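You operate a simulated robot arm through the tools that you are given. There is no shell and no other tool.

The job below is to be done with a simulated robot arm. You get a single attempt, and the scene is never put back.

JOB
Load the stapler with a strip of the size on its plate, staple the papers and slide them into OUT.
Fine: shut the stapler drawer and keep clear of the papers before you press the button once. Where these are worked on the way, their far stop is far enough and under half their travel is too little: stapler drawer.

It is judged by the outcome, as a careful person would: the job done as asked, and still so three seconds after it is handed in. It fails if anything else is knocked over, pushed out of place, dropped, spilled or broken.

ROBOT AND FRAMES
A 7-joint arm with a two-finger parallel gripper, fixed in place. Base frame: the origin is on the floor under the middle of its stand, x ahead of it, y to its left, z up; the work surface is at about z = 0.74. Units: m, degrees, N and s.
With the tool pointing down near the work surface it reaches from about 0.2 to 0.7 m from the base axis. Its first joint turns from -143.0 to 143.0 degrees. Payload 3 kg.
Tool frame: the origin (TCP) lies between the finger pads and is the grasp point; the fingertips stand 0.03 m ahead of it; z points along the fingers, y is the line along which they close. Largest opening 0.11 m; finger width 0.02, thickness 0.01; the body of the gripper, 0.048 by 0.112 m, starts 0.055 m behind the TCP.
Orientation is that of the tool frame in the base frame, as a unit quaternion [w, x, y, z]. With the fingers straight down and closing along the base's y, the tool's x points along the base's -x, its y along +y and its z along -z.

CONTROLS
- The arm moves only by the tool jog_arm. Its argument "steps" is a list of rows, each an object (a shift or turn left out is 0, a gripper value left out holds the last) with "offset": the shift along the base's x, y, z in units of 25 mm (1.0 is 25 mm), a list of three; "turn": the turn, a rotation vector about the base's x, y, z in units of 6 degrees (1.0 is 6 degrees), a list of three; "hand": the opening, from 0 (shut) to 1 (fully open). In form: [{"offset": [tx, ty, tz], "turn": [wx, wy, wz], "hand": hand}, ...]. A call has 1 to 20 rows; each row shifts and turns the commanded pose from where the row before left it. A call with a number of a shift or a turn outside -1 to 1 is refused whole. Rows are played at 5 a second. More than 0.05 m and 8.6 degrees between two rows, or a gripper value outside its range, and nothing of the call is played. Where a pose cannot be reached the arm comes as near as it can. A force on the tool above 70 N (or 10 N above the force at the start of the call, whichever is more), or a blocked arm, ends the call early, and 0.2 s more pass. The fingers move at their own pace (about 0.108 m/s each) and stop on an object; they squeeze with about 45 N. The grip force told is the motor's: it shows also when the fingers shut on nothing. Time passes only in rows, and 0.2 s behind the last, so rows that do not move let the fingers close. It gives the time, the measured TCP pose, the force on the tool (base axes), the opening and the grip force at its end, in the units of the frame above (readings bear some noise), with the torque about the TCP (base axes, N m) and any sound that the robot's microphone picked up.
- Cameras (640 x 400 px; columns grow to the right, rows downward): "scene" is fixed at [0.2174, 0.4933, 1.4982]; the picture's right is [-0.85, -0.52, 0.00], its down [-0.18, 0.29, -0.94] and it looks along [0.49, -0.80, -0.34] (base axes); focal length 313 px, centre (320, 200). "wrist" rides on the gripper at [0.072, 0.017, -0.103] in the tool frame; the picture's right is [-0.23, 0.97, 0.00], its down [-0.76, -0.18, -0.62] and it looks along [-0.61, -0.14, 0.78] (tool axes); focal length 222 px, centre (320, 200). There is no depth. A picture from a camera that has moved, and an enlarged one, comes with that camera's place and axes in the base frame and with its lens. The place of the scene camera against the robot may be out by one fixed shift of up to 0.018 m in any direction.
- capture(camera): a new picture of that camera. No time passes.
- lift_body(by): slides the trunk up (or, below 0, down) by that many m; the arm rides with it, the base frame stays. It gives what a move gives, with no picture.
- close_up(camera, box): a new picture of the part [left, top, right, bottom] of that camera's present view, enlarged. No time passes.
- sign_off(): hands the job in; it is judged then, once.

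Nothing tells you positions but the pictures and the camera data. Unless the task says otherwise, let go and move clear before handing in.

The tools are called as name(argument=value, ...) on one line, values as JSON. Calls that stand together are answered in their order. jog_arm: Moves the arm, as the interface text tells. Its arguments: {"type":"object","properties":{"steps":{"type":"array","items":{"type":"object","properties":{"offset":{"type":"array","items":{"type":"number"}},"turn":{"type":"array","items":{"type":"number"}},"hand":{"type":"number"}}}}},"required":["steps"]} The other tools are called the same way: lift_body (by) moves the trunk up or down; capture (camera) takes a picture; close_up (camera, box) takes an enlarged picture of a part of a camera's view; sign_off () hands the job in.

At the start:

```text
t: 0.0
tool_pos: [0.6994, -0.2994, 1.2271]
tool_rot: [0.0, 0.0, 1.0, 0.0]
contact_force: [-0.2, -0.4, 0.5]
ft_torque: [-0.01, 0.01, -0.03]
finger_gap: 0.1103
grip_force: 0.1
trunk travel left (down, up): [-0.8, 0.09]
```

scene: 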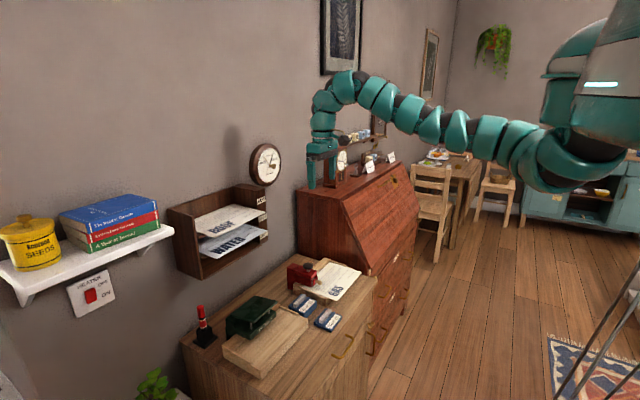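
wrist: 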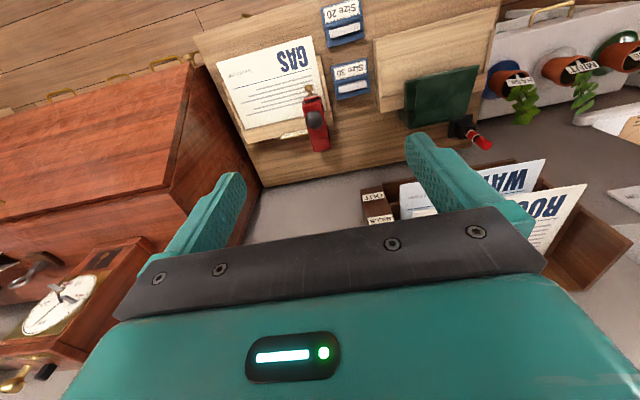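

I see a desk with a red stapler, papers labelled GAS, two blue boxes of strips (Size 20 / Size 30), a green thing on a board, and a wall tray with OUT slots. I'll look closer at each before moving.

close_up(camera="scene", box=[180, 240, 400, 380])

close_up(camera="scene", box=[270, 250, 370, 340])

close_up(camera="scene", box=[160, 170, 290, 280])

close_up(camera="wrist", box=[190, 0, 510, 200])

close_up(camera="wrist", box=[270, 40, 390, 160])

```text
2.86 times, centred on (290, 310) of scene
camera zoom: at [0.2174, 0.4933, 1.4982], right [-0.85, -0.52, 0.0], down [-0.18, 0.29, -0.94], along [0.49, -0.8, -0.34], focal length 895 px, centre (406, -114)
```

zoom: 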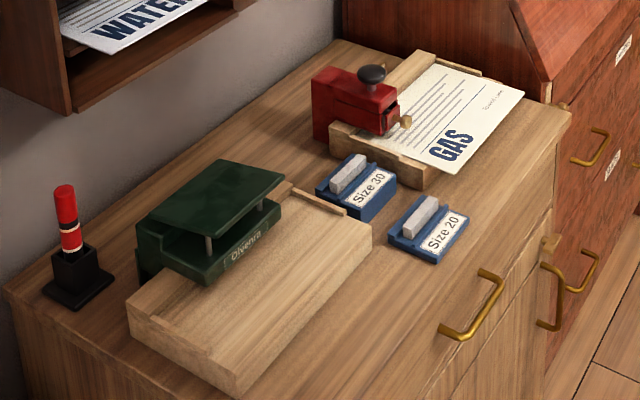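

```text
4.44 times, centred on (320, 295) of scene
camera zoom: at [0.2174, 0.4933, 1.4982], right [-0.85, -0.52, 0.0], down [-0.18, 0.29, -0.94], along [0.49, -0.8, -0.34], focal length 1392 px, centre (320, -222)
```

zoom: 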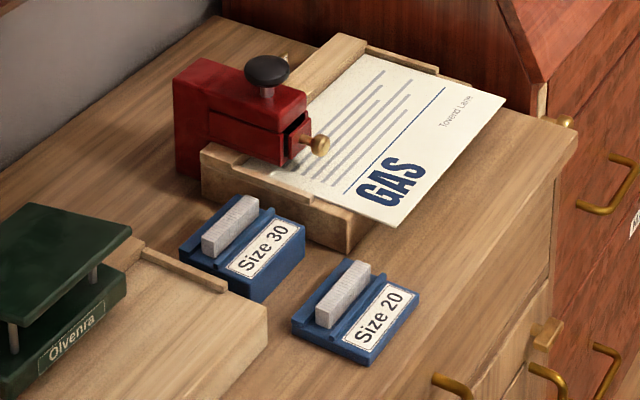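

```text
3.64 times, centred on (225, 225) of scene
camera zoom: at [0.2174, 0.4933, 1.4982], right [-0.85, -0.52, 0.0], down [-0.18, 0.29, -0.94], along [0.49, -0.8, -0.34], focal length 1138 px, centre (666, 109)
```

zoom: 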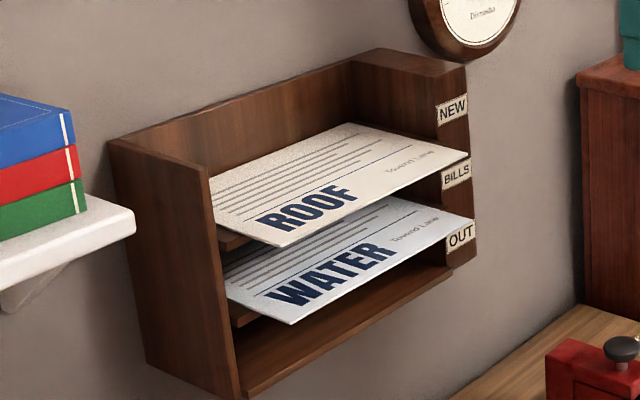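

```text
2.00 times, centred on (350, 100) of wrist
camera zoom: at [0.6256, -0.2825, 1.3307], right [0.23, 0.97, 0.0], down [0.76, -0.18, 0.62], along [0.61, -0.14, -0.78], focal length 444 px, centre (260, 400)
```

zoom: 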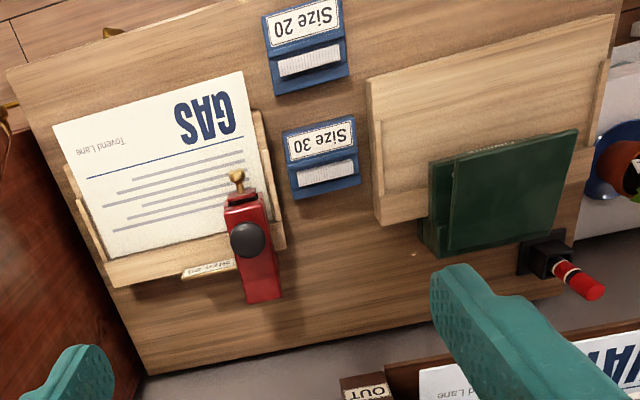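

```text
3.33 times, centred on (330, 100) of wrist
camera zoom: at [0.6256, -0.2825, 1.3307], right [0.23, 0.97, 0.0], down [0.76, -0.18, 0.62], along [0.61, -0.14, -0.78], focal length 740 px, centre (287, 533)
```

zoom: 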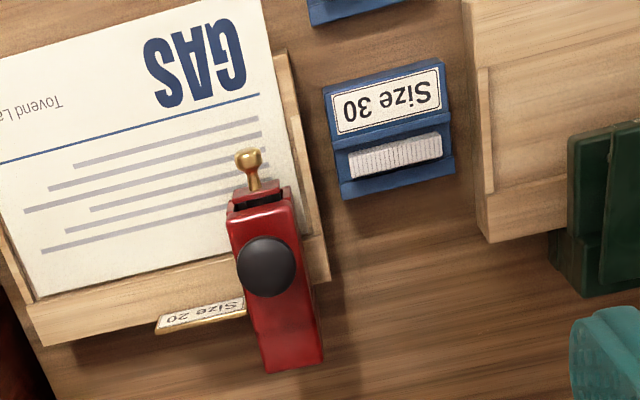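

The stapler's plate seems to be behind it and to read a size; I'll zoom in on it to be sure.

close_up(camera="wrist", box=[265, 110, 335, 155])

close_up(camera="scene", box=[280, 250, 330, 300])

close_up(camera="wrist", box=[310, 0, 380, 110])

close_up(camera="wrist", box=[400, 60, 500, 160])

```text
8.89 times, centred on (300, 132) of wrist
camera zoom: at [0.6256, -0.2825, 1.3307], right [0.23, 0.97, 0.0], down [0.76, -0.18, 0.62], along [0.61, -0.14, -0.78], focal length 1974 px, centre (498, 800)
```

zoom: 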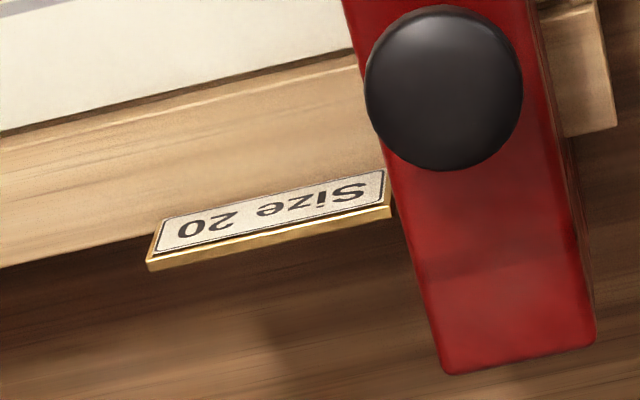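

```text
8.00 times, centred on (305, 275) of scene
camera zoom: at [0.2174, 0.4933, 1.4982], right [-0.85, -0.52, 0.0], down [-0.18, 0.29, -0.94], along [0.49, -0.8, -0.34], focal length 2505 px, centre (440, -400)
```

zoom: 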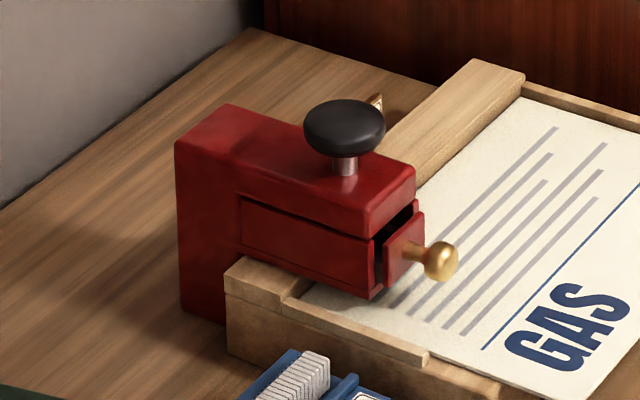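

```text
3.64 times, centred on (345, 55) of wrist
camera zoom: at [0.6256, -0.2825, 1.3307], right [0.23, 0.97, 0.0], down [0.76, -0.18, 0.62], along [0.61, -0.14, -0.78], focal length 808 px, centre (229, 727)
```

zoom: 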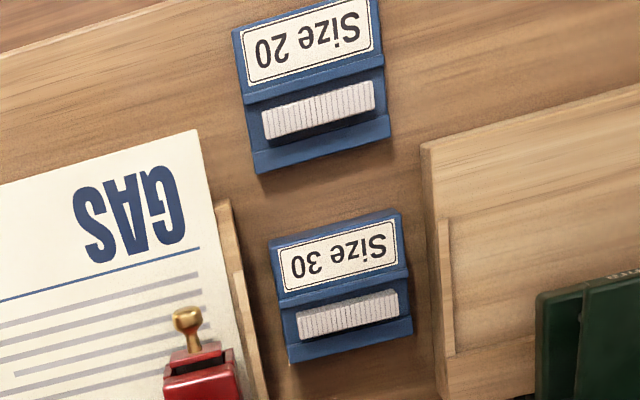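

```text
4.00 times, centred on (450, 110) of wrist
camera zoom: at [0.6256, -0.2825, 1.3307], right [0.23, 0.97, 0.0], down [0.76, -0.18, 0.62], along [0.61, -0.14, -0.78], focal length 888 px, centre (-200, 560)
```

zoom: 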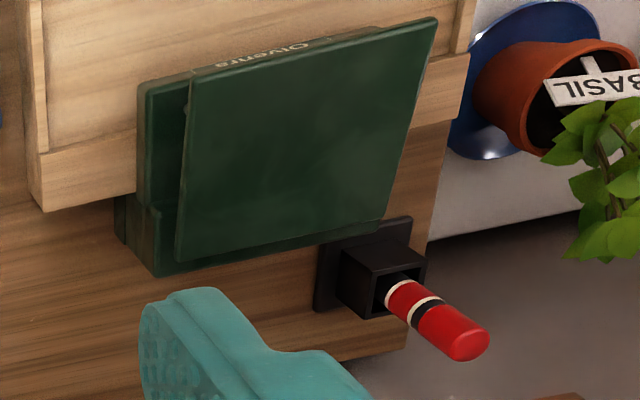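

The plate reads Size 20, so the strip from the nearer blue block (about x 0.65, y -0.24) is the right one; the stapler sits near (0.77, -0.33) with its drawer knob facing the robot, and OUT is the bottom slot of the wall rack near x 0.9. I'll lower the trunk for reach and for closer pictures.

lift_body(by=-0.2)

capture(camera="wrist")

capture(camera="scene")

```text
t: 2.2
tool_pos: [0.6984, -0.3004, 1.0269]
tool_rot: [0.001, 0.0, 1.0, -0.001]
contact_force: [0.0, 0.3, 0.0]
ft_torque: [0.02, 0.04, 0.0]
finger_gap: 0.1101
grip_force: 0.1
trunk travel left (down, up): [-0.6, 0.29]
```

```text
taken
camera wrist: at [0.6255, -0.2824, 1.1308], right [0.23, 0.97, 0.0], down [0.76, -0.18, 0.62], along [0.61, -0.14, -0.78], focal length 222 px, centre (320, 200)
```

wrist: 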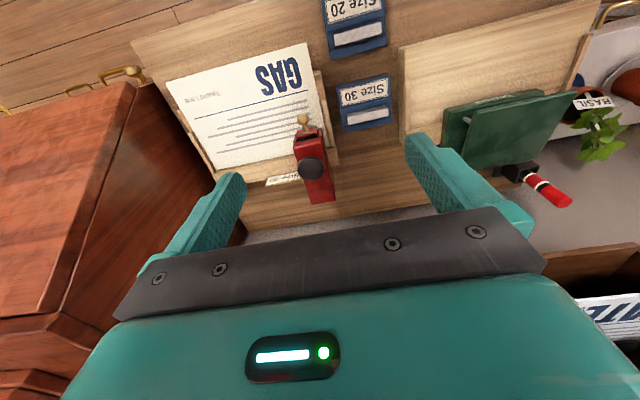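

```text
taken
```

scene: 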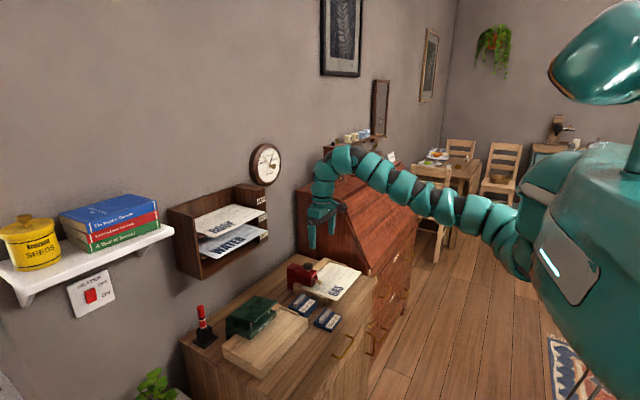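

The trunk moved cleanly. I'll zoom in on the stapler, tray and strip blocks from here.

close_up(camera="wrist", box=[260, 90, 360, 210])

close_up(camera="wrist", box=[150, 30, 350, 200])

close_up(camera="wrist", box=[310, 0, 410, 140])

```text
3.33 times, centred on (310, 150) of wrist
camera zoom: at [0.6255, -0.2824, 1.1308], right [0.23, 0.97, 0.0], down [0.76, -0.18, 0.62], along [0.61, -0.14, -0.78], focal length 740 px, centre (353, 367)
```

zoom: 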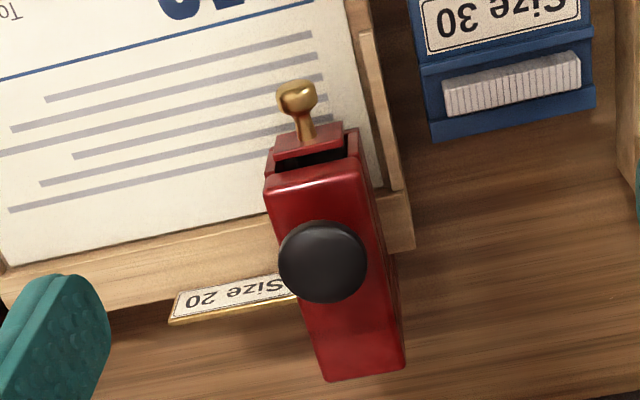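

```text
2.35 times, centred on (250, 115) of wrist
camera zoom: at [0.6255, -0.2824, 1.1308], right [0.23, 0.97, 0.0], down [0.76, -0.18, 0.62], along [0.61, -0.14, -0.78], focal length 523 px, centre (485, 400)
```

zoom: 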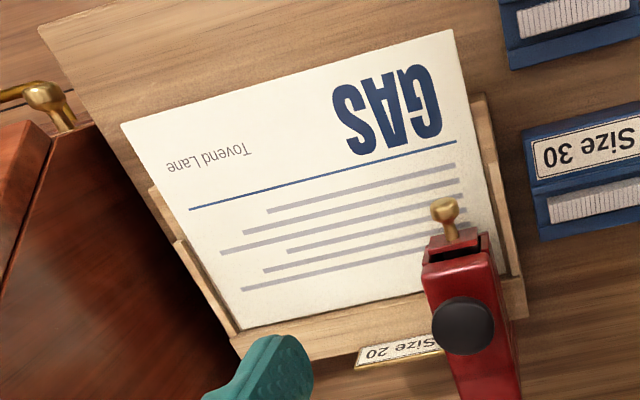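

```text
2.86 times, centred on (360, 70) of wrist
camera zoom: at [0.6255, -0.2824, 1.1308], right [0.23, 0.97, 0.0], down [0.76, -0.18, 0.62], along [0.61, -0.14, -0.78], focal length 635 px, centre (206, 571)
```

zoom: 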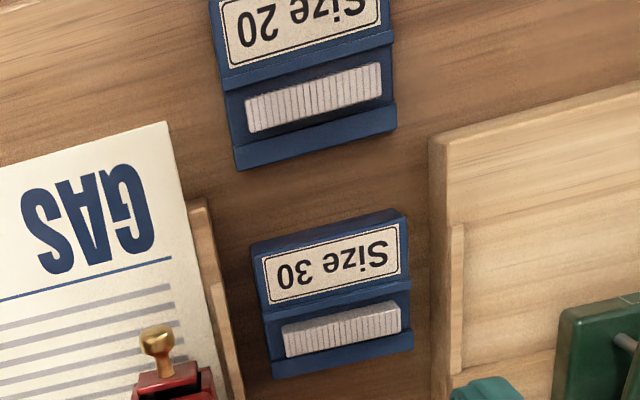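

The table top is at z≈0.742, the paper at ≈0.775 with its front edge (x≈0.642) overhanging the tray, and the drawer knob is near (0.73, -0.333, 0.795). I'll lower the trunk a bit more, close the gripper partway and measure the knob from nearer.

lift_body(by=-0.13)

jog_arm(steps=[{"offset": [-0.6, -0.6, 0], "hand": 0.3}, {"offset": [-0.6, -0.7, 0]}, {"offset": [0, 0, 0]}])

capture(camera="wrist")

close_up(camera="wrist", box=[240, 60, 400, 240])

```text
t: 3.8
tool_pos: [0.6999, -0.3003, 0.8961]
tool_rot: [0.001, 0.0, 1.0, 0.0]
contact_force: [-0.6, 0.1, -0.4]
ft_torque: [0.02, -0.01, 0.01]
finger_gap: 0.1099
grip_force: 0.1
trunk travel left (down, up): [-0.47, 0.42]
```

```text
t: 4.5
tool_pos: [0.6763, -0.3248, 0.8961]
tool_rot: [-0.001, 0.0, 1.0, 0.0]
contact_force: [0.2, -0.2, 0.1]
ft_torque: [0.0, 0.0, 0.0]
finger_gap: 0.033
grip_force: 0.0
out of reach, approached as far as the arm can: row 2
trunk travel left (down, up): [-0.47, 0.42]
```

```text
taken
camera wrist: at [0.6029, -0.3066, 1.0007], right [0.23, 0.97, 0.0], down [0.76, -0.18, 0.62], along [0.61, -0.14, -0.78], focal length 222 px, centre (320, 200)
```

wrist: 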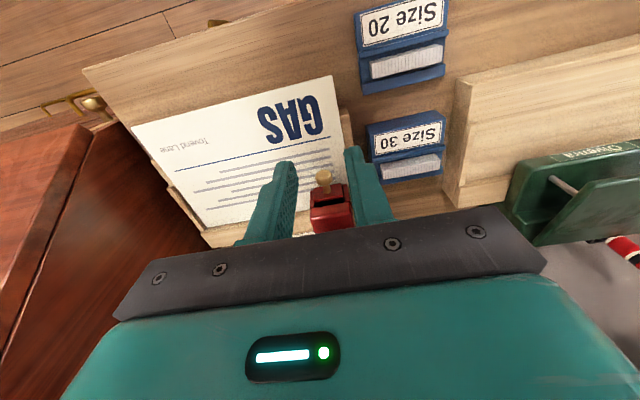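

```text
2.22 times, centred on (320, 150) of wrist
camera zoom: at [0.6029, -0.3066, 1.0007], right [0.23, 0.97, 0.0], down [0.76, -0.18, 0.62], along [0.61, -0.14, -0.78], focal length 494 px, centre (320, 311)
```

zoom: 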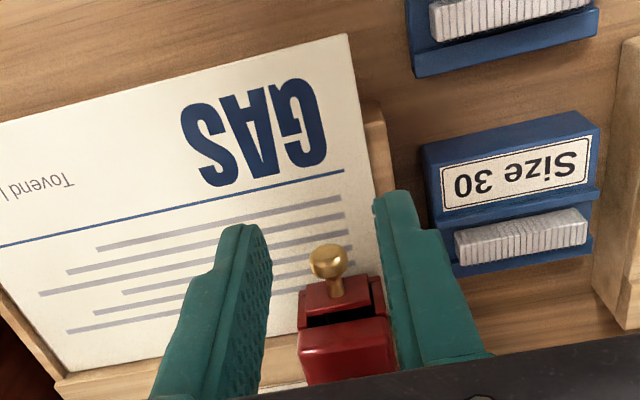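

The knob ball now measures about (0.728, -0.332, 0.803). One row was reported as out of reach, so I'll check how the arm responds before going further.

jog_arm(steps=[{"offset": [0, 0, 0]}])

jog_arm(steps=[{"offset": [0.5, 0, 0]}])

```text
t: 5.0
tool_pos: [0.6761, -0.3251, 0.897]
tool_rot: [0.0, 0.0, 1.0, 0.0]
contact_force: [0.6, -0.2, -0.1]
ft_torque: [-0.05, -0.01, -0.02]
finger_gap: 0.033
grip_force: 0.1
trunk travel left (down, up): [-0.47, 0.42]
```

```text
t: 5.3
tool_pos: [0.6887, -0.324, 0.8955]
tool_rot: [0.0, 0.0, 1.0, 0.0]
contact_force: [-0.1, -0.1, 0.2]
ft_torque: [-0.02, 0.04, 0.02]
finger_gap: 0.0333
grip_force: 0.0
trunk travel left (down, up): [-0.47, 0.42]
```

jog_arm(steps=[{"offset": [0, -0.3, 0]}])

jog_arm(steps=[{"offset": [0.8, 0, 0]}, {"offset": [0.5, 0, 0]}])

```text
t: 5.8
tool_pos: [0.6892, -0.3307, 0.8961]
tool_rot: [-0.001, 0.0, 1.0, -0.001]
contact_force: [0.1, 0.0, 0.4]
ft_torque: [-0.02, 0.0, -0.01]
finger_gap: 0.033
grip_force: 0.0
trunk travel left (down, up): [-0.47, 0.42]
```

```text
t: 6.3
tool_pos: [0.7215, -0.3323, 0.898]
tool_rot: [0.0, 0.0, 1.0, 0.0]
contact_force: [0.3, 0.3, -0.5]
ft_torque: [0.04, 0.0, 0.01]
finger_gap: 0.0328
grip_force: 0.1
trunk travel left (down, up): [-0.47, 0.42]
```

The arm reaches over the knob. I'll descend partway and check the alignment of the fingers against the knob.

jog_arm(steps=[{"offset": [0.13, 0, -0.8]}, {"offset": [0.13, 0, -0.6]}, {"offset": [0, 0, 0]}])

close_up(camera="wrist", box=[250, 80, 410, 240])

close_up(camera="scene", box=[280, 240, 350, 300])

```text
t: 7.2
tool_pos: [0.7275, -0.3308, 0.8617]
tool_rot: [0.0, 0.0, 1.0, 0.0]
contact_force: [0.0, 0.2, -0.5]
ft_torque: [0.0, -0.03, 0.0]
finger_gap: 0.0331
grip_force: 0.1
trunk travel left (down, up): [-0.47, 0.42]
```

```text
2.50 times, centred on (330, 160) of wrist
camera zoom: at [0.6551, -0.3134, 0.9654], right [0.23, 0.97, 0.0], down [0.76, -0.18, 0.62], along [0.61, -0.14, -0.78], focal length 555 px, centre (295, 300)
```

zoom: 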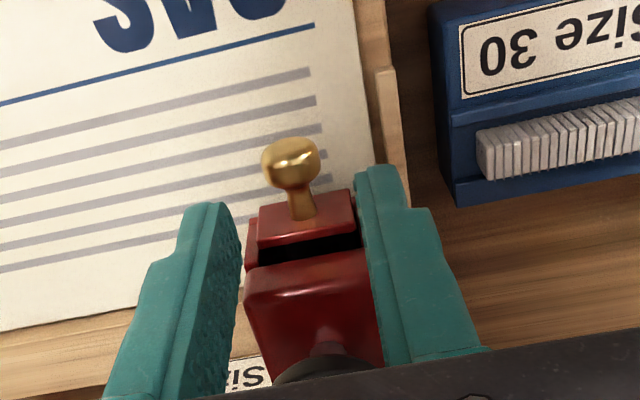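

```text
6.67 times, centred on (315, 270) of scene
camera zoom: at [0.2174, 0.4933, 1.4982], right [-0.85, -0.52, 0.0], down [-0.18, 0.29, -0.94], along [0.49, -0.8, -0.34], focal length 2087 px, centre (353, -267)
```

zoom: 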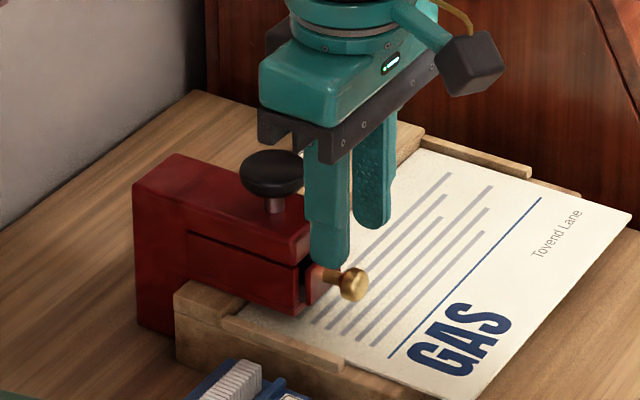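

Fingers and knob line up to within a couple of millimetres. I'll descend around the knob and close on it.

jog_arm(steps=[{"offset": [0, 0, -0.8]}, {"offset": [0, 0, -0.75]}, {"offset": [0, 0, 0]}])

close_up(camera="wrist", box=[250, 80, 410, 240])

close_up(camera="scene", box=[280, 240, 350, 300])

```text
t: 8.0
tool_pos: [0.7277, -0.3313, 0.8227]
tool_rot: [0.0, 0.0, 1.0, 0.0]
contact_force: [0.0, 0.3, 1.1]
ft_torque: [0.04, 0.01, -0.01]
finger_gap: 0.0331
grip_force: 0.0
trunk travel left (down, up): [-0.47, 0.42]
```

```text
2.50 times, centred on (330, 160) of wrist
camera zoom: at [0.6548, -0.314, 0.9267], right [0.23, 0.97, 0.0], down [0.76, -0.18, 0.62], along [0.61, -0.14, -0.78], focal length 555 px, centre (295, 300)
```

zoom: 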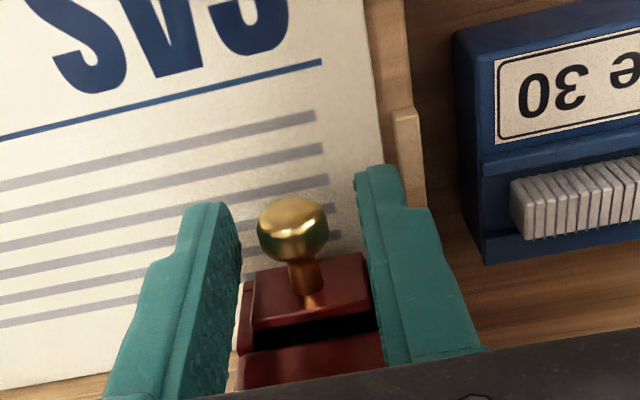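

```text
6.67 times, centred on (315, 270) of scene
camera zoom: at [0.2174, 0.4933, 1.4982], right [-0.85, -0.52, 0.0], down [-0.18, 0.29, -0.94], along [0.49, -0.8, -0.34], focal length 2087 px, centre (353, -267)
```

zoom: 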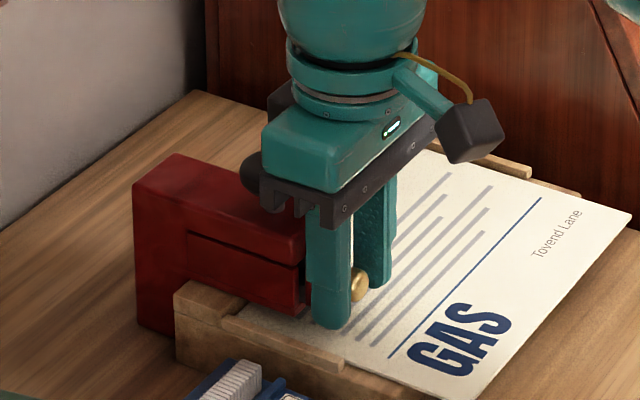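

The knob sits between the fingers; I'll close on it now.

jog_arm(steps=[{"hand": 0.15}, {"hand": 0.1}, {"hand": 0.05}, {"hand": 0.05}])

close_up(camera="wrist", box=[250, 80, 410, 240])

```text
t: 8.9
tool_pos: [0.7274, -0.3317, 0.8237]
tool_rot: [0.0, 0.0, 1.0, 0.0]
contact_force: [-0.5, -1.0, -0.3]
ft_torque: [-0.04, 0.03, 0.01]
finger_gap: 0.0163
grip_force: 44.8
trunk travel left (down, up): [-0.47, 0.42]
```

```text
2.50 times, centred on (330, 160) of wrist
camera zoom: at [0.6549, -0.3143, 0.9266], right [0.23, 0.97, 0.0], down [0.76, -0.18, 0.62], along [0.61, -0.14, -0.78], focal length 555 px, centre (295, 300)
```

zoom: 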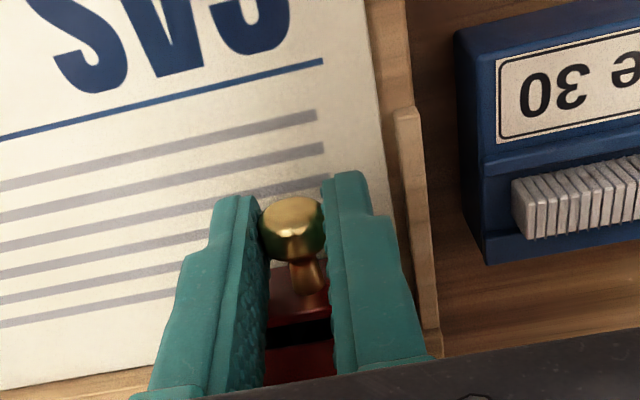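

The knob is held (16 mm). I'll pull the drawer toward the robot in small steps while watching the force.

jog_arm(steps=[{"offset": [-0.2, 0, 0]}, {"offset": [-0.2, 0, 0]}, {"offset": [-0.2, 0, 0]}, {"offset": [-0.2, 0, 0]}])

close_up(camera="scene", box=[280, 240, 350, 300])

```text
t: 9.9
tool_pos: [0.7092, -0.3315, 0.8223]
tool_rot: [0.0, 0.001, 1.0, 0.0]
contact_force: [0.1, -3.7, -2.2]
ft_torque: [-0.02, 0.6, -0.01]
finger_gap: 0.0165
grip_force: 45.0
trunk travel left (down, up): [-0.47, 0.42]
```

```text
6.67 times, centred on (315, 270) of scene
camera zoom: at [0.2174, 0.4933, 1.4982], right [-0.85, -0.52, 0.0], down [-0.18, 0.29, -0.94], along [0.49, -0.8, -0.34], focal length 2087 px, centre (353, -267)
```

zoom: 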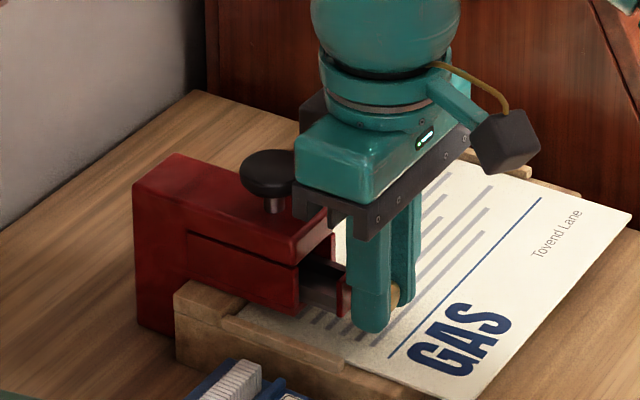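

The drawer slides out with the stapler staying put. I'll keep pulling.

jog_arm(steps=[{"offset": [-0.2, 0, 0]}, {"offset": [-0.2, 0, 0]}, {"offset": [-0.2, 0, 0]}, {"offset": [-0.2, 0, 0]}])

close_up(camera="scene", box=[280, 240, 350, 300])

```text
t: 10.9
tool_pos: [0.6918, -0.3331, 0.823]
tool_rot: [0.0, 0.0, 1.0, 0.0]
contact_force: [0.7, -3.2, -0.3]
ft_torque: [-0.11, -0.12, 0.03]
finger_gap: 0.0166
grip_force: 45.3
out of reach, approached as far as the arm can: row 4
trunk travel left (down, up): [-0.47, 0.42]
```

```text
6.67 times, centred on (315, 270) of scene
camera zoom: at [0.2174, 0.4933, 1.4982], right [-0.85, -0.52, 0.0], down [-0.18, 0.29, -0.94], along [0.49, -0.8, -0.34], focal length 2087 px, centre (353, -267)
```

zoom: 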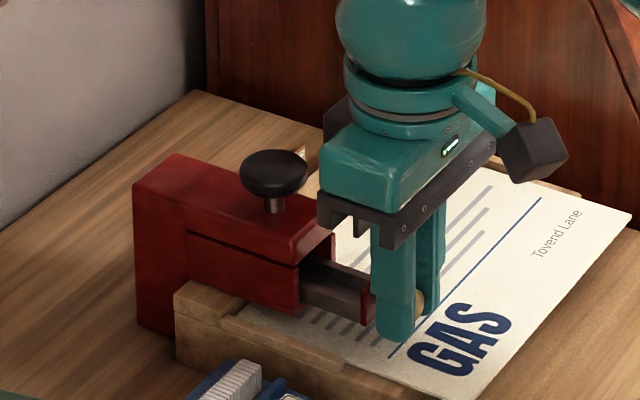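

The last row was flagged as out of reach, though the drawer keeps following. I'll try one more small pull to see whether it's the arm or the drawer stop.

jog_arm(steps=[{"offset": [-0.2, 0, 0]}, {"offset": [-0.2, 0, 0]}])

```text
t: 11.6
tool_pos: [0.6923, -0.3323, 0.8231]
tool_rot: [0.001, 0.0, 1.0, 0.0]
contact_force: [-0.9, -3.9, 1.0]
ft_torque: [-0.08, 0.27, -0.01]
finger_gap: 0.0167
grip_force: 44.8
out of reach, approached as far as the arm can: row 1, 2
trunk travel left (down, up): [-0.47, 0.42]
```

That's an arm limit at this trunk height (too little room to fold inward). I'll let go of the knob, raise the trunk some, and come back down onto it with the arm lower relative to the trunk.

jog_arm(steps=[{"hand": 0.3}, {"hand": 0.3}, {"offset": [0, 0, 0.8]}, {"offset": [0, 0, 0.8]}, {"offset": [0, 0, 0.4]}])

lift_body(by=0.15)

close_up(camera="wrist", box=[220, 40, 420, 240])

```text
t: 12.8
tool_pos: [0.6937, -0.3317, 0.8721]
tool_rot: [0.0, 0.0, 1.0, 0.001]
contact_force: [0.6, -0.4, 0.5]
ft_torque: [0.0, -0.03, -0.01]
finger_gap: 0.033
grip_force: 0.1
trunk travel left (down, up): [-0.47, 0.42]
```

```text
t: 14.5
tool_pos: [0.693, -0.3314, 1.0229]
tool_rot: [0.0, 0.0, 1.0, 0.0]
contact_force: [1.5, -0.1, -0.2]
ft_torque: [0.0, 0.05, 0.02]
finger_gap: 0.0327
grip_force: 0.1
trunk travel left (down, up): [-0.62, 0.27]
```

```text
2.00 times, centred on (320, 140) of wrist
camera zoom: at [0.6198, -0.3139, 1.1264], right [0.23, 0.97, 0.0], down [0.76, -0.18, 0.62], along [0.61, -0.14, -0.78], focal length 444 px, centre (320, 320)
```

zoom: 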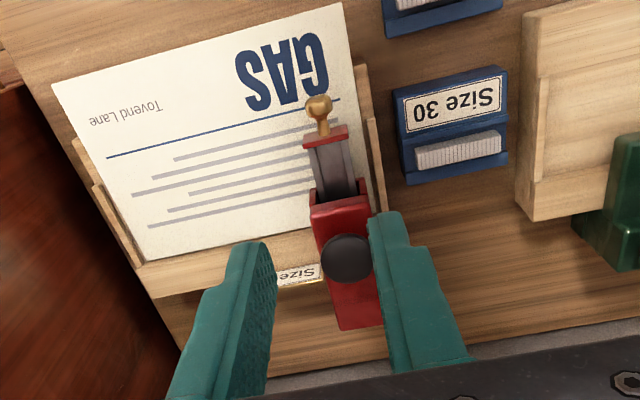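

The drawer is about 45 mm out with an open trough behind its face. I'll bring the arm down at this trunk height and see that it can also retract.

jog_arm(steps=[{"offset": [0, 0, -1]}, {"offset": [0, 0, -1]}, {"offset": [0, 0, -1]}, {"offset": [0, 0, -1]}, {"offset": [0, 0, -1]}, {"offset": [0, 0, -1]}])

jog_arm(steps=[{"offset": [-0.8, 0, 0]}, {"offset": [-0.8, 0, 0]}])

close_up(camera="wrist", box=[220, 40, 420, 240])

```text
t: 15.9
tool_pos: [0.6931, -0.3309, 0.8714]
tool_rot: [0.0, 0.0, 1.0, 0.0]
contact_force: [-0.8, -0.1, -0.3]
ft_torque: [0.0, -0.03, 0.0]
finger_gap: 0.0327
grip_force: 0.1
trunk travel left (down, up): [-0.62, 0.27]
```

```text
t: 16.5
tool_pos: [0.6775, -0.3358, 0.8657]
tool_rot: [0.0, 0.0, 1.0, 0.0]
contact_force: [-0.2, 0.3, -1.0]
ft_torque: [-0.02, 0.02, -0.02]
finger_gap: 0.033
grip_force: 0.1
out of reach, approached as far as the arm can: row 1, 2
trunk travel left (down, up): [-0.62, 0.27]
```

```text
2.00 times, centred on (320, 140) of wrist
camera zoom: at [0.6043, -0.3178, 0.9696], right [0.23, 0.97, 0.0], down [0.76, -0.18, 0.62], along [0.61, -0.14, -0.78], focal length 444 px, centre (320, 320)
```

zoom: 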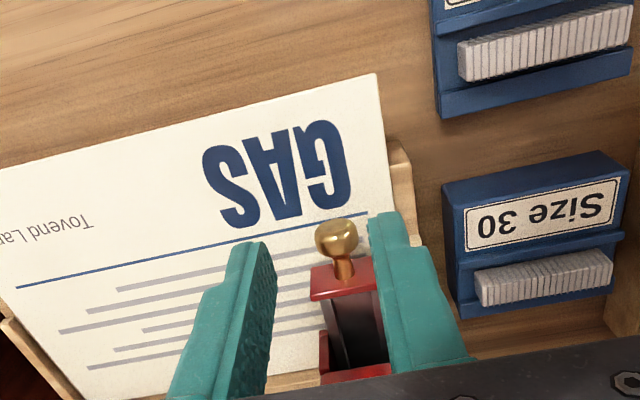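

Still blocked going inward, and each block happened near the same bearing, so it looks like a wrist-roll limit. I'll raise the hand and try yawing the tool a little to relieve it.

jog_arm(steps=[{"offset": [0, 0, 0.6]}, {"turn": [0, 0, -1]}, {"turn": [0, 0, -1]}, {"offset": [-0.5, 0, 0]}, {"offset": [-0.5, 0, 0]}])

```text
t: 17.7
tool_pos: [0.6709, -0.3406, 0.857]
tool_rot: [0.0, 0.105, 0.994, 0.001]
contact_force: [-0.2, 0.5, -0.3]
ft_torque: [-0.02, 0.01, -0.01]
finger_gap: 0.0331
grip_force: 0.1
out of reach, approached as far as the arm can: row 1, 4, 5
trunk travel left (down, up): [-0.62, 0.27]
```

jog_arm(steps=[{"offset": [-0.1, 0, 0]}, {"offset": [-0.1, 0, 0]}, {"offset": [-0.1, 0, 0]}, {"offset": [-0.1, 0, 0]}])

jog_arm(steps=[{"offset": [0, 0.5, 0]}])

capture(camera="scene")

```text
t: 18.7
tool_pos: [0.6669, -0.343, 0.852]
tool_rot: [-0.001, 0.105, 0.994, 0.0]
contact_force: [0.7, 0.1, 0.1]
ft_torque: [-0.03, 0.0, 0.01]
finger_gap: 0.0332
grip_force: 0.0
out of reach, approached as far as the arm can: row 2, 4
trunk travel left (down, up): [-0.62, 0.27]
```

```text
t: 19.1
tool_pos: [0.6707, -0.3315, 0.8503]
tool_rot: [0.0, 0.105, 0.994, 0.001]
contact_force: [0.1, 0.7, -0.6]
ft_torque: [0.01, -0.01, -0.02]
finger_gap: 0.0331
grip_force: 0.0
trunk travel left (down, up): [-0.62, 0.27]
```

```text
taken
```

scene: 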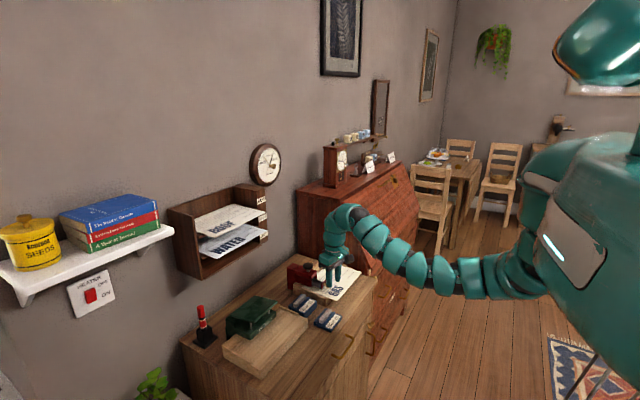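

The arm is in an elbow-low pose where the wrist bend limits moving inward; raising the trunk should ease that. I'll raise it 0.12 m, undo the yaw, and come down again.

lift_body(by=0.12)

jog_arm(steps=[{"turn": [0, 0, 1], "offset": [0, 0, -0.8]}, {"turn": [0, 0, 1], "offset": [0, 0, -0.8]}, {"offset": [0, 0, -0.8]}, {"offset": [0, 0, -0.8]}])

jog_arm(steps=[{"offset": [-0.6, 0, 0]}, {"offset": [-0.6, 0, 0]}])

```text
t: 20.6
tool_pos: [0.6707, -0.3322, 0.9704]
tool_rot: [0.0, 0.105, 0.994, 0.0]
contact_force: [0.7, -0.2, -0.8]
ft_torque: [-0.01, 0.03, -0.01]
finger_gap: 0.033
grip_force: 0.0
trunk travel left (down, up): [-0.74, 0.15]
```

```text
t: 21.6
tool_pos: [0.6703, -0.3318, 0.8909]
tool_rot: [0.0, 0.0, 1.0, 0.0]
contact_force: [0.1, 0.8, 0.2]
ft_torque: [-0.01, -0.04, 0.0]
finger_gap: 0.0333
grip_force: 0.0
trunk travel left (down, up): [-0.74, 0.15]
```

```text
t: 22.2
tool_pos: [0.6394, -0.3322, 0.89]
tool_rot: [0.0, 0.0, 1.0, 0.0]
contact_force: [0.3, -0.2, 0.6]
ft_torque: [-0.01, 0.0, -0.01]
finger_gap: 0.033
grip_force: 0.1
trunk travel left (down, up): [-0.74, 0.15]
```

Now it retracts freely. I'll go back over the knob (x≈0.692) and check alignment.

jog_arm(steps=[{"offset": [0.7, 0, 0]}, {"offset": [0.7, 0, 0]}, {"offset": [0.72, 0, -0.6]}, {"offset": [0, 0, 0]}])

close_up(camera="wrist", box=[240, 80, 400, 240])

close_up(camera="scene", box=[280, 240, 350, 300])

```text
t: 23.2
tool_pos: [0.695, -0.331, 0.8765]
tool_rot: [0.0, 0.0, 1.0, 0.0]
contact_force: [-0.3, -0.4, -0.2]
ft_torque: [0.0, -0.02, 0.01]
finger_gap: 0.0332
grip_force: 0.1
trunk travel left (down, up): [-0.74, 0.15]
```

```text
2.50 times, centred on (320, 160) of wrist
camera zoom: at [0.6205, -0.3138, 0.9794], right [0.23, 0.97, 0.0], down [0.76, -0.18, 0.62], along [0.61, -0.14, -0.78], focal length 555 px, centre (320, 300)
```

zoom: 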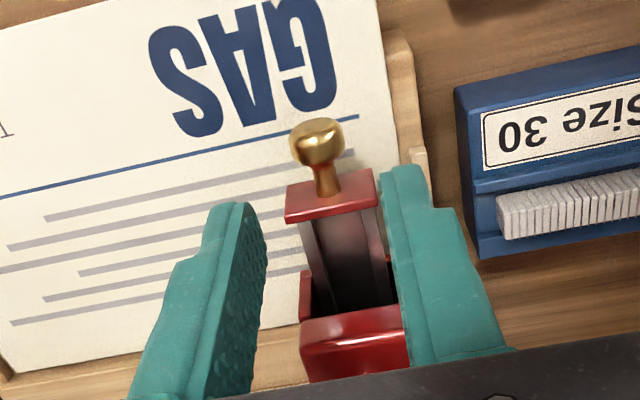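

```text
6.67 times, centred on (315, 270) of scene
camera zoom: at [0.2174, 0.4933, 1.4982], right [-0.85, -0.52, 0.0], down [-0.18, 0.29, -0.94], along [0.49, -0.8, -0.34], focal length 2087 px, centre (353, -267)
```

zoom: 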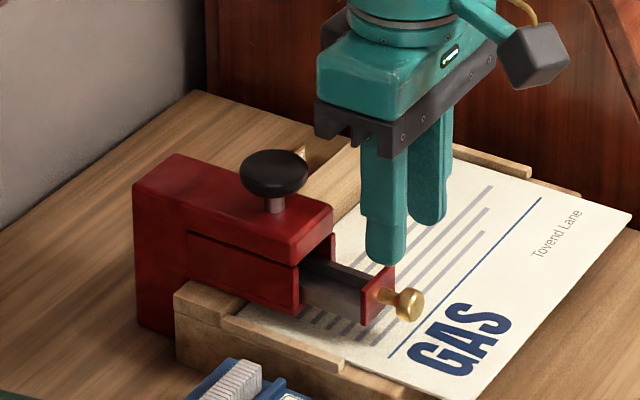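

Aligned with the knob at (0.693, -0.331). Descending, gripping and pulling further.

jog_arm(steps=[{"offset": [0, 0, -0.8]}, {"offset": [0, 0, -0.8]}, {"offset": [0, 0, -0.5]}, {"offset": [0, 0, 0]}, {"hand": 0.15}, {"hand": 0.1}, {"hand": 0.05}, {"hand": 0.05}])

jog_arm(steps=[{"offset": [-0.2, 0, 0]}, {"offset": [-0.2, 0, 0]}, {"offset": [0, 0, 0]}])

```text
t: 25.0
tool_pos: [0.6946, -0.3319, 0.8242]
tool_rot: [0.0, -0.001, 1.0, 0.0]
contact_force: [0.1, -0.8, 0.8]
ft_torque: [0.0, -0.21, -0.02]
finger_gap: 0.0165
grip_force: 45.2
trunk travel left (down, up): [-0.74, 0.15]
```

```text
t: 25.8
tool_pos: [0.6831, -0.3332, 0.8232]
tool_rot: [0.0, 0.0, 1.0, 0.0]
contact_force: [0.1, -4.3, 5.2]
ft_torque: [-0.06, 0.39, -0.04]
finger_gap: 0.0166
grip_force: 45.5
trunk travel left (down, up): [-0.74, 0.15]
```

jog_arm(steps=[{"offset": [-0.2, 0, 0]}, {"offset": [-0.2, 0, 0]}, {"offset": [0, 0, 0]}])

close_up(camera="scene", box=[280, 240, 350, 300])

```text
t: 26.6
tool_pos: [0.6736, -0.3303, 0.8225]
tool_rot: [0.0, 0.0, 1.0, 0.0]
contact_force: [-0.1, -4.0, 0.1]
ft_torque: [-0.03, -0.13, 0.01]
finger_gap: 0.0168
grip_force: 45.1
trunk travel left (down, up): [-0.74, 0.15]
```

```text
6.67 times, centred on (315, 270) of scene
camera zoom: at [0.2174, 0.4933, 1.4982], right [-0.85, -0.52, 0.0], down [-0.18, 0.29, -0.94], along [0.49, -0.8, -0.34], focal length 2087 px, centre (353, -267)
```

zoom: 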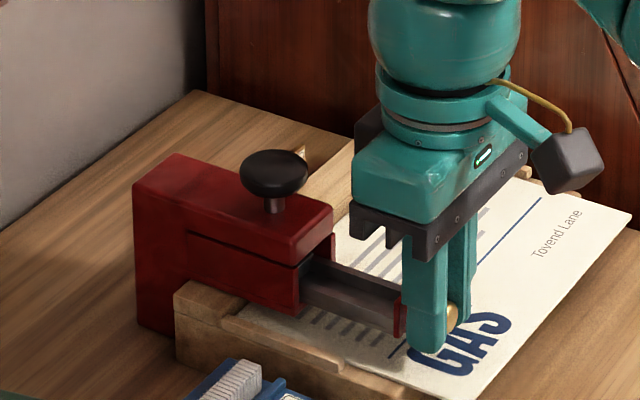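

jog_arm(steps=[{"offset": [-0.15, 0, 0]}, {"offset": [-0.15, 0, 0]}, {"offset": [0, 0, 0]}])

jog_arm(steps=[{"offset": [-0.15, 0, 0]}, {"offset": [-0.15, 0, 0]}, {"offset": [0, 0, 0]}])

```text
t: 27.4
tool_pos: [0.6659, -0.3312, 0.8232]
tool_rot: [0.0, 0.0, 1.0, 0.0]
contact_force: [0.4, -3.6, 1.8]
ft_torque: [-0.08, -0.03, -0.01]
finger_gap: 0.0164
grip_force: 45.2
trunk travel left (down, up): [-0.74, 0.15]
```

```text
t: 28.2
tool_pos: [0.6593, -0.3321, 0.8231]
tool_rot: [0.0, -0.001, 1.0, 0.001]
contact_force: [0.5, -5.5, 0.9]
ft_torque: [-0.11, -0.49, 0.04]
finger_gap: 0.0165
grip_force: 45.0
trunk travel left (down, up): [-0.74, 0.15]
```

close_up(camera="scene", box=[280, 240, 350, 300])

close_up(camera="wrist", box=[240, 80, 400, 240])

```text
6.67 times, centred on (315, 270) of scene
camera zoom: at [0.2174, 0.4933, 1.4982], right [-0.85, -0.52, 0.0], down [-0.18, 0.29, -0.94], along [0.49, -0.8, -0.34], focal length 2087 px, centre (353, -267)
```

zoom: 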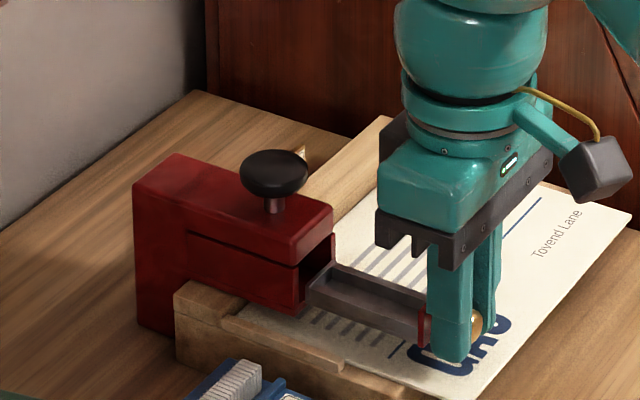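

```text
2.50 times, centred on (320, 160) of wrist
camera zoom: at [0.5853, -0.3144, 0.9268], right [0.23, 0.97, 0.0], down [0.76, -0.18, 0.62], along [0.61, -0.14, -0.78], focal length 555 px, centre (320, 300)
```

zoom: 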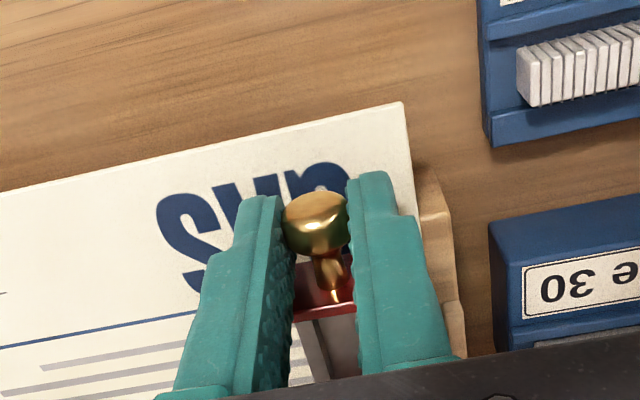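

The rear of the trough is now visible; I'll ease it on until I feel the far stop.

jog_arm(steps=[{"offset": [-0.1, 0, 0]}, {"offset": [-0.1, 0, 0]}, {"offset": [0, 0, 0]}])

close_up(camera="scene", box=[280, 240, 350, 300])

```text
t: 29.0
tool_pos: [0.6533, -0.3313, 0.822]
tool_rot: [-0.001, 0.0, 1.0, 0.0]
contact_force: [0.0, -4.4, 0.5]
ft_torque: [-0.05, 0.41, 0.02]
finger_gap: 0.0166
grip_force: 44.5
trunk travel left (down, up): [-0.74, 0.15]
```

```text
6.67 times, centred on (315, 270) of scene
camera zoom: at [0.2174, 0.4933, 1.4982], right [-0.85, -0.52, 0.0], down [-0.18, 0.29, -0.94], along [0.49, -0.8, -0.34], focal length 2087 px, centre (353, -267)
```

zoom: 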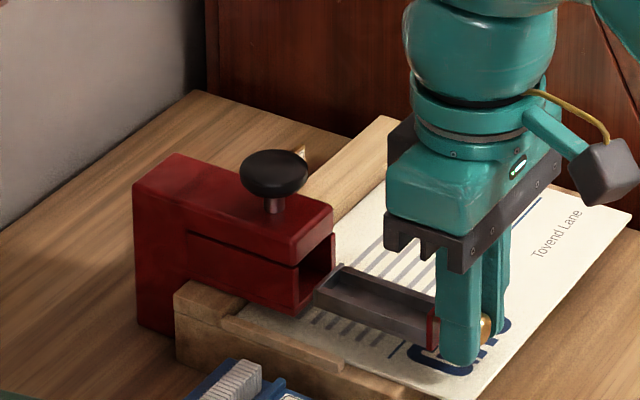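

jog_arm(steps=[{"offset": [-0.1, 0, 0]}, {"offset": [-0.1, 0, 0]}, {"offset": [0, 0, 0]}])

close_up(camera="scene", box=[280, 240, 350, 300])

```text
t: 29.8
tool_pos: [0.6491, -0.3314, 0.8232]
tool_rot: [-0.001, -0.001, 1.0, 0.0]
contact_force: [-0.3, -2.9, -2.5]
ft_torque: [-0.04, -0.16, -0.01]
finger_gap: 0.0165
grip_force: 45.2
trunk travel left (down, up): [-0.74, 0.15]
```

```text
6.67 times, centred on (315, 270) of scene
camera zoom: at [0.2174, 0.4933, 1.4982], right [-0.85, -0.52, 0.0], down [-0.18, 0.29, -0.94], along [0.49, -0.8, -0.34], focal length 2087 px, centre (353, -267)
```

zoom: 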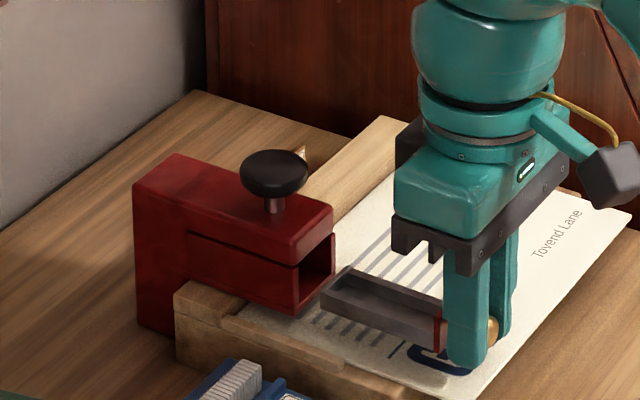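

The drawer has a far stop by the job note, so I'll keep easing it out in tiny steps to feel for it.

jog_arm(steps=[{"offset": [-0.1, 0, 0]}, {"offset": [-0.1, 0, 0]}, {"offset": [0, 0, 0]}])

close_up(camera="scene", box=[280, 240, 350, 300])

```text
t: 30.6
tool_pos: [0.6438, -0.331, 0.8227]
tool_rot: [0.0, 0.0, 1.0, 0.0]
contact_force: [5.9, -7.0, 1.1]
ft_torque: [-0.14, -0.21, 0.01]
finger_gap: 0.0164
grip_force: 45.4
trunk travel left (down, up): [-0.74, 0.15]
```

```text
6.67 times, centred on (315, 270) of scene
camera zoom: at [0.2174, 0.4933, 1.4982], right [-0.85, -0.52, 0.0], down [-0.18, 0.29, -0.94], along [0.49, -0.8, -0.34], focal length 2087 px, centre (353, -267)
```

zoom: 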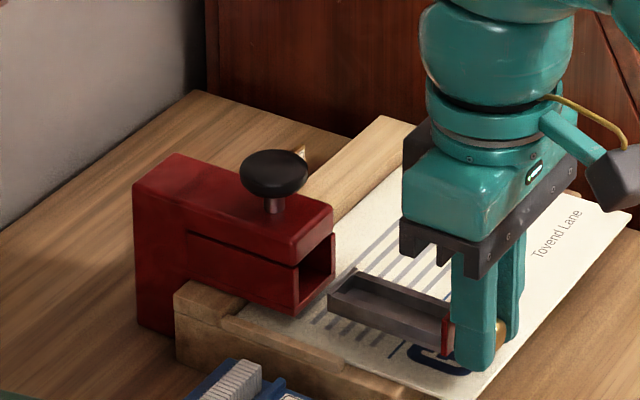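

The x force rose, so the far stop is reached. I'll let go and rise straight up, then look into the trough.

jog_arm(steps=[{"hand": 0.3}, {"hand": 0.3}, {"offset": [0, 0, 0.8]}, {"offset": [0, 0, 0.8]}, {"offset": [-0.4, 0, 0.8]}, {"offset": [-0.8, 0, 0.8]}, {"offset": [-0.8, 0, 0.8]}])

capture(camera="wrist")

close_up(camera="wrist", box=[220, 100, 380, 240])

close_up(camera="scene", box=[280, 240, 350, 300])

```text
t: 32.2
tool_pos: [0.5925, -0.3304, 0.9237]
tool_rot: [0.0, 0.0, 1.0, 0.0]
contact_force: [-0.4, -0.2, -0.4]
ft_torque: [0.03, -0.03, -0.01]
finger_gap: 0.033
grip_force: 0.0
trunk travel left (down, up): [-0.74, 0.15]
```

```text
taken
camera wrist: at [0.519, -0.3132, 1.0277], right [0.23, 0.97, 0.0], down [0.76, -0.18, 0.62], along [0.61, -0.14, -0.78], focal length 222 px, centre (320, 200)
```

wrist: 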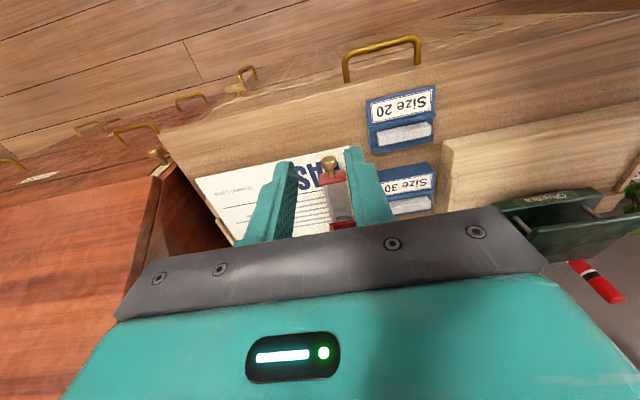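

```text
2.86 times, centred on (300, 170) of wrist
camera zoom: at [0.519, -0.3132, 1.0277], right [0.23, 0.97, 0.0], down [0.76, -0.18, 0.62], along [0.61, -0.14, -0.78], focal length 635 px, centre (377, 286)
```

zoom: 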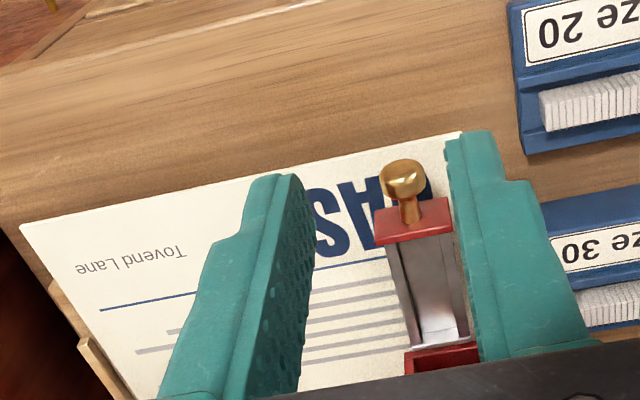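

```text
6.67 times, centred on (315, 270) of scene
camera zoom: at [0.2174, 0.4933, 1.4982], right [-0.85, -0.52, 0.0], down [-0.18, 0.29, -0.94], along [0.49, -0.8, -0.34], focal length 2087 px, centre (353, -267)
```

zoom: 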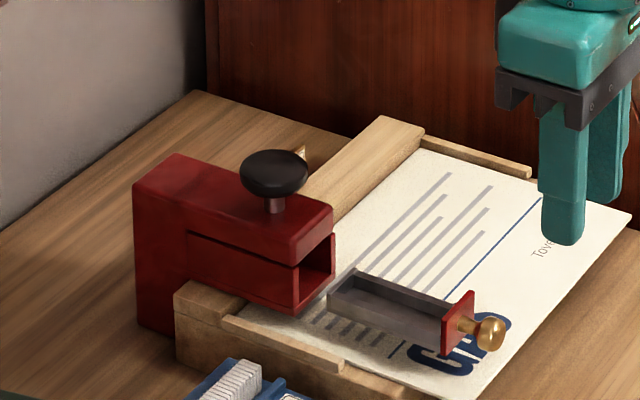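

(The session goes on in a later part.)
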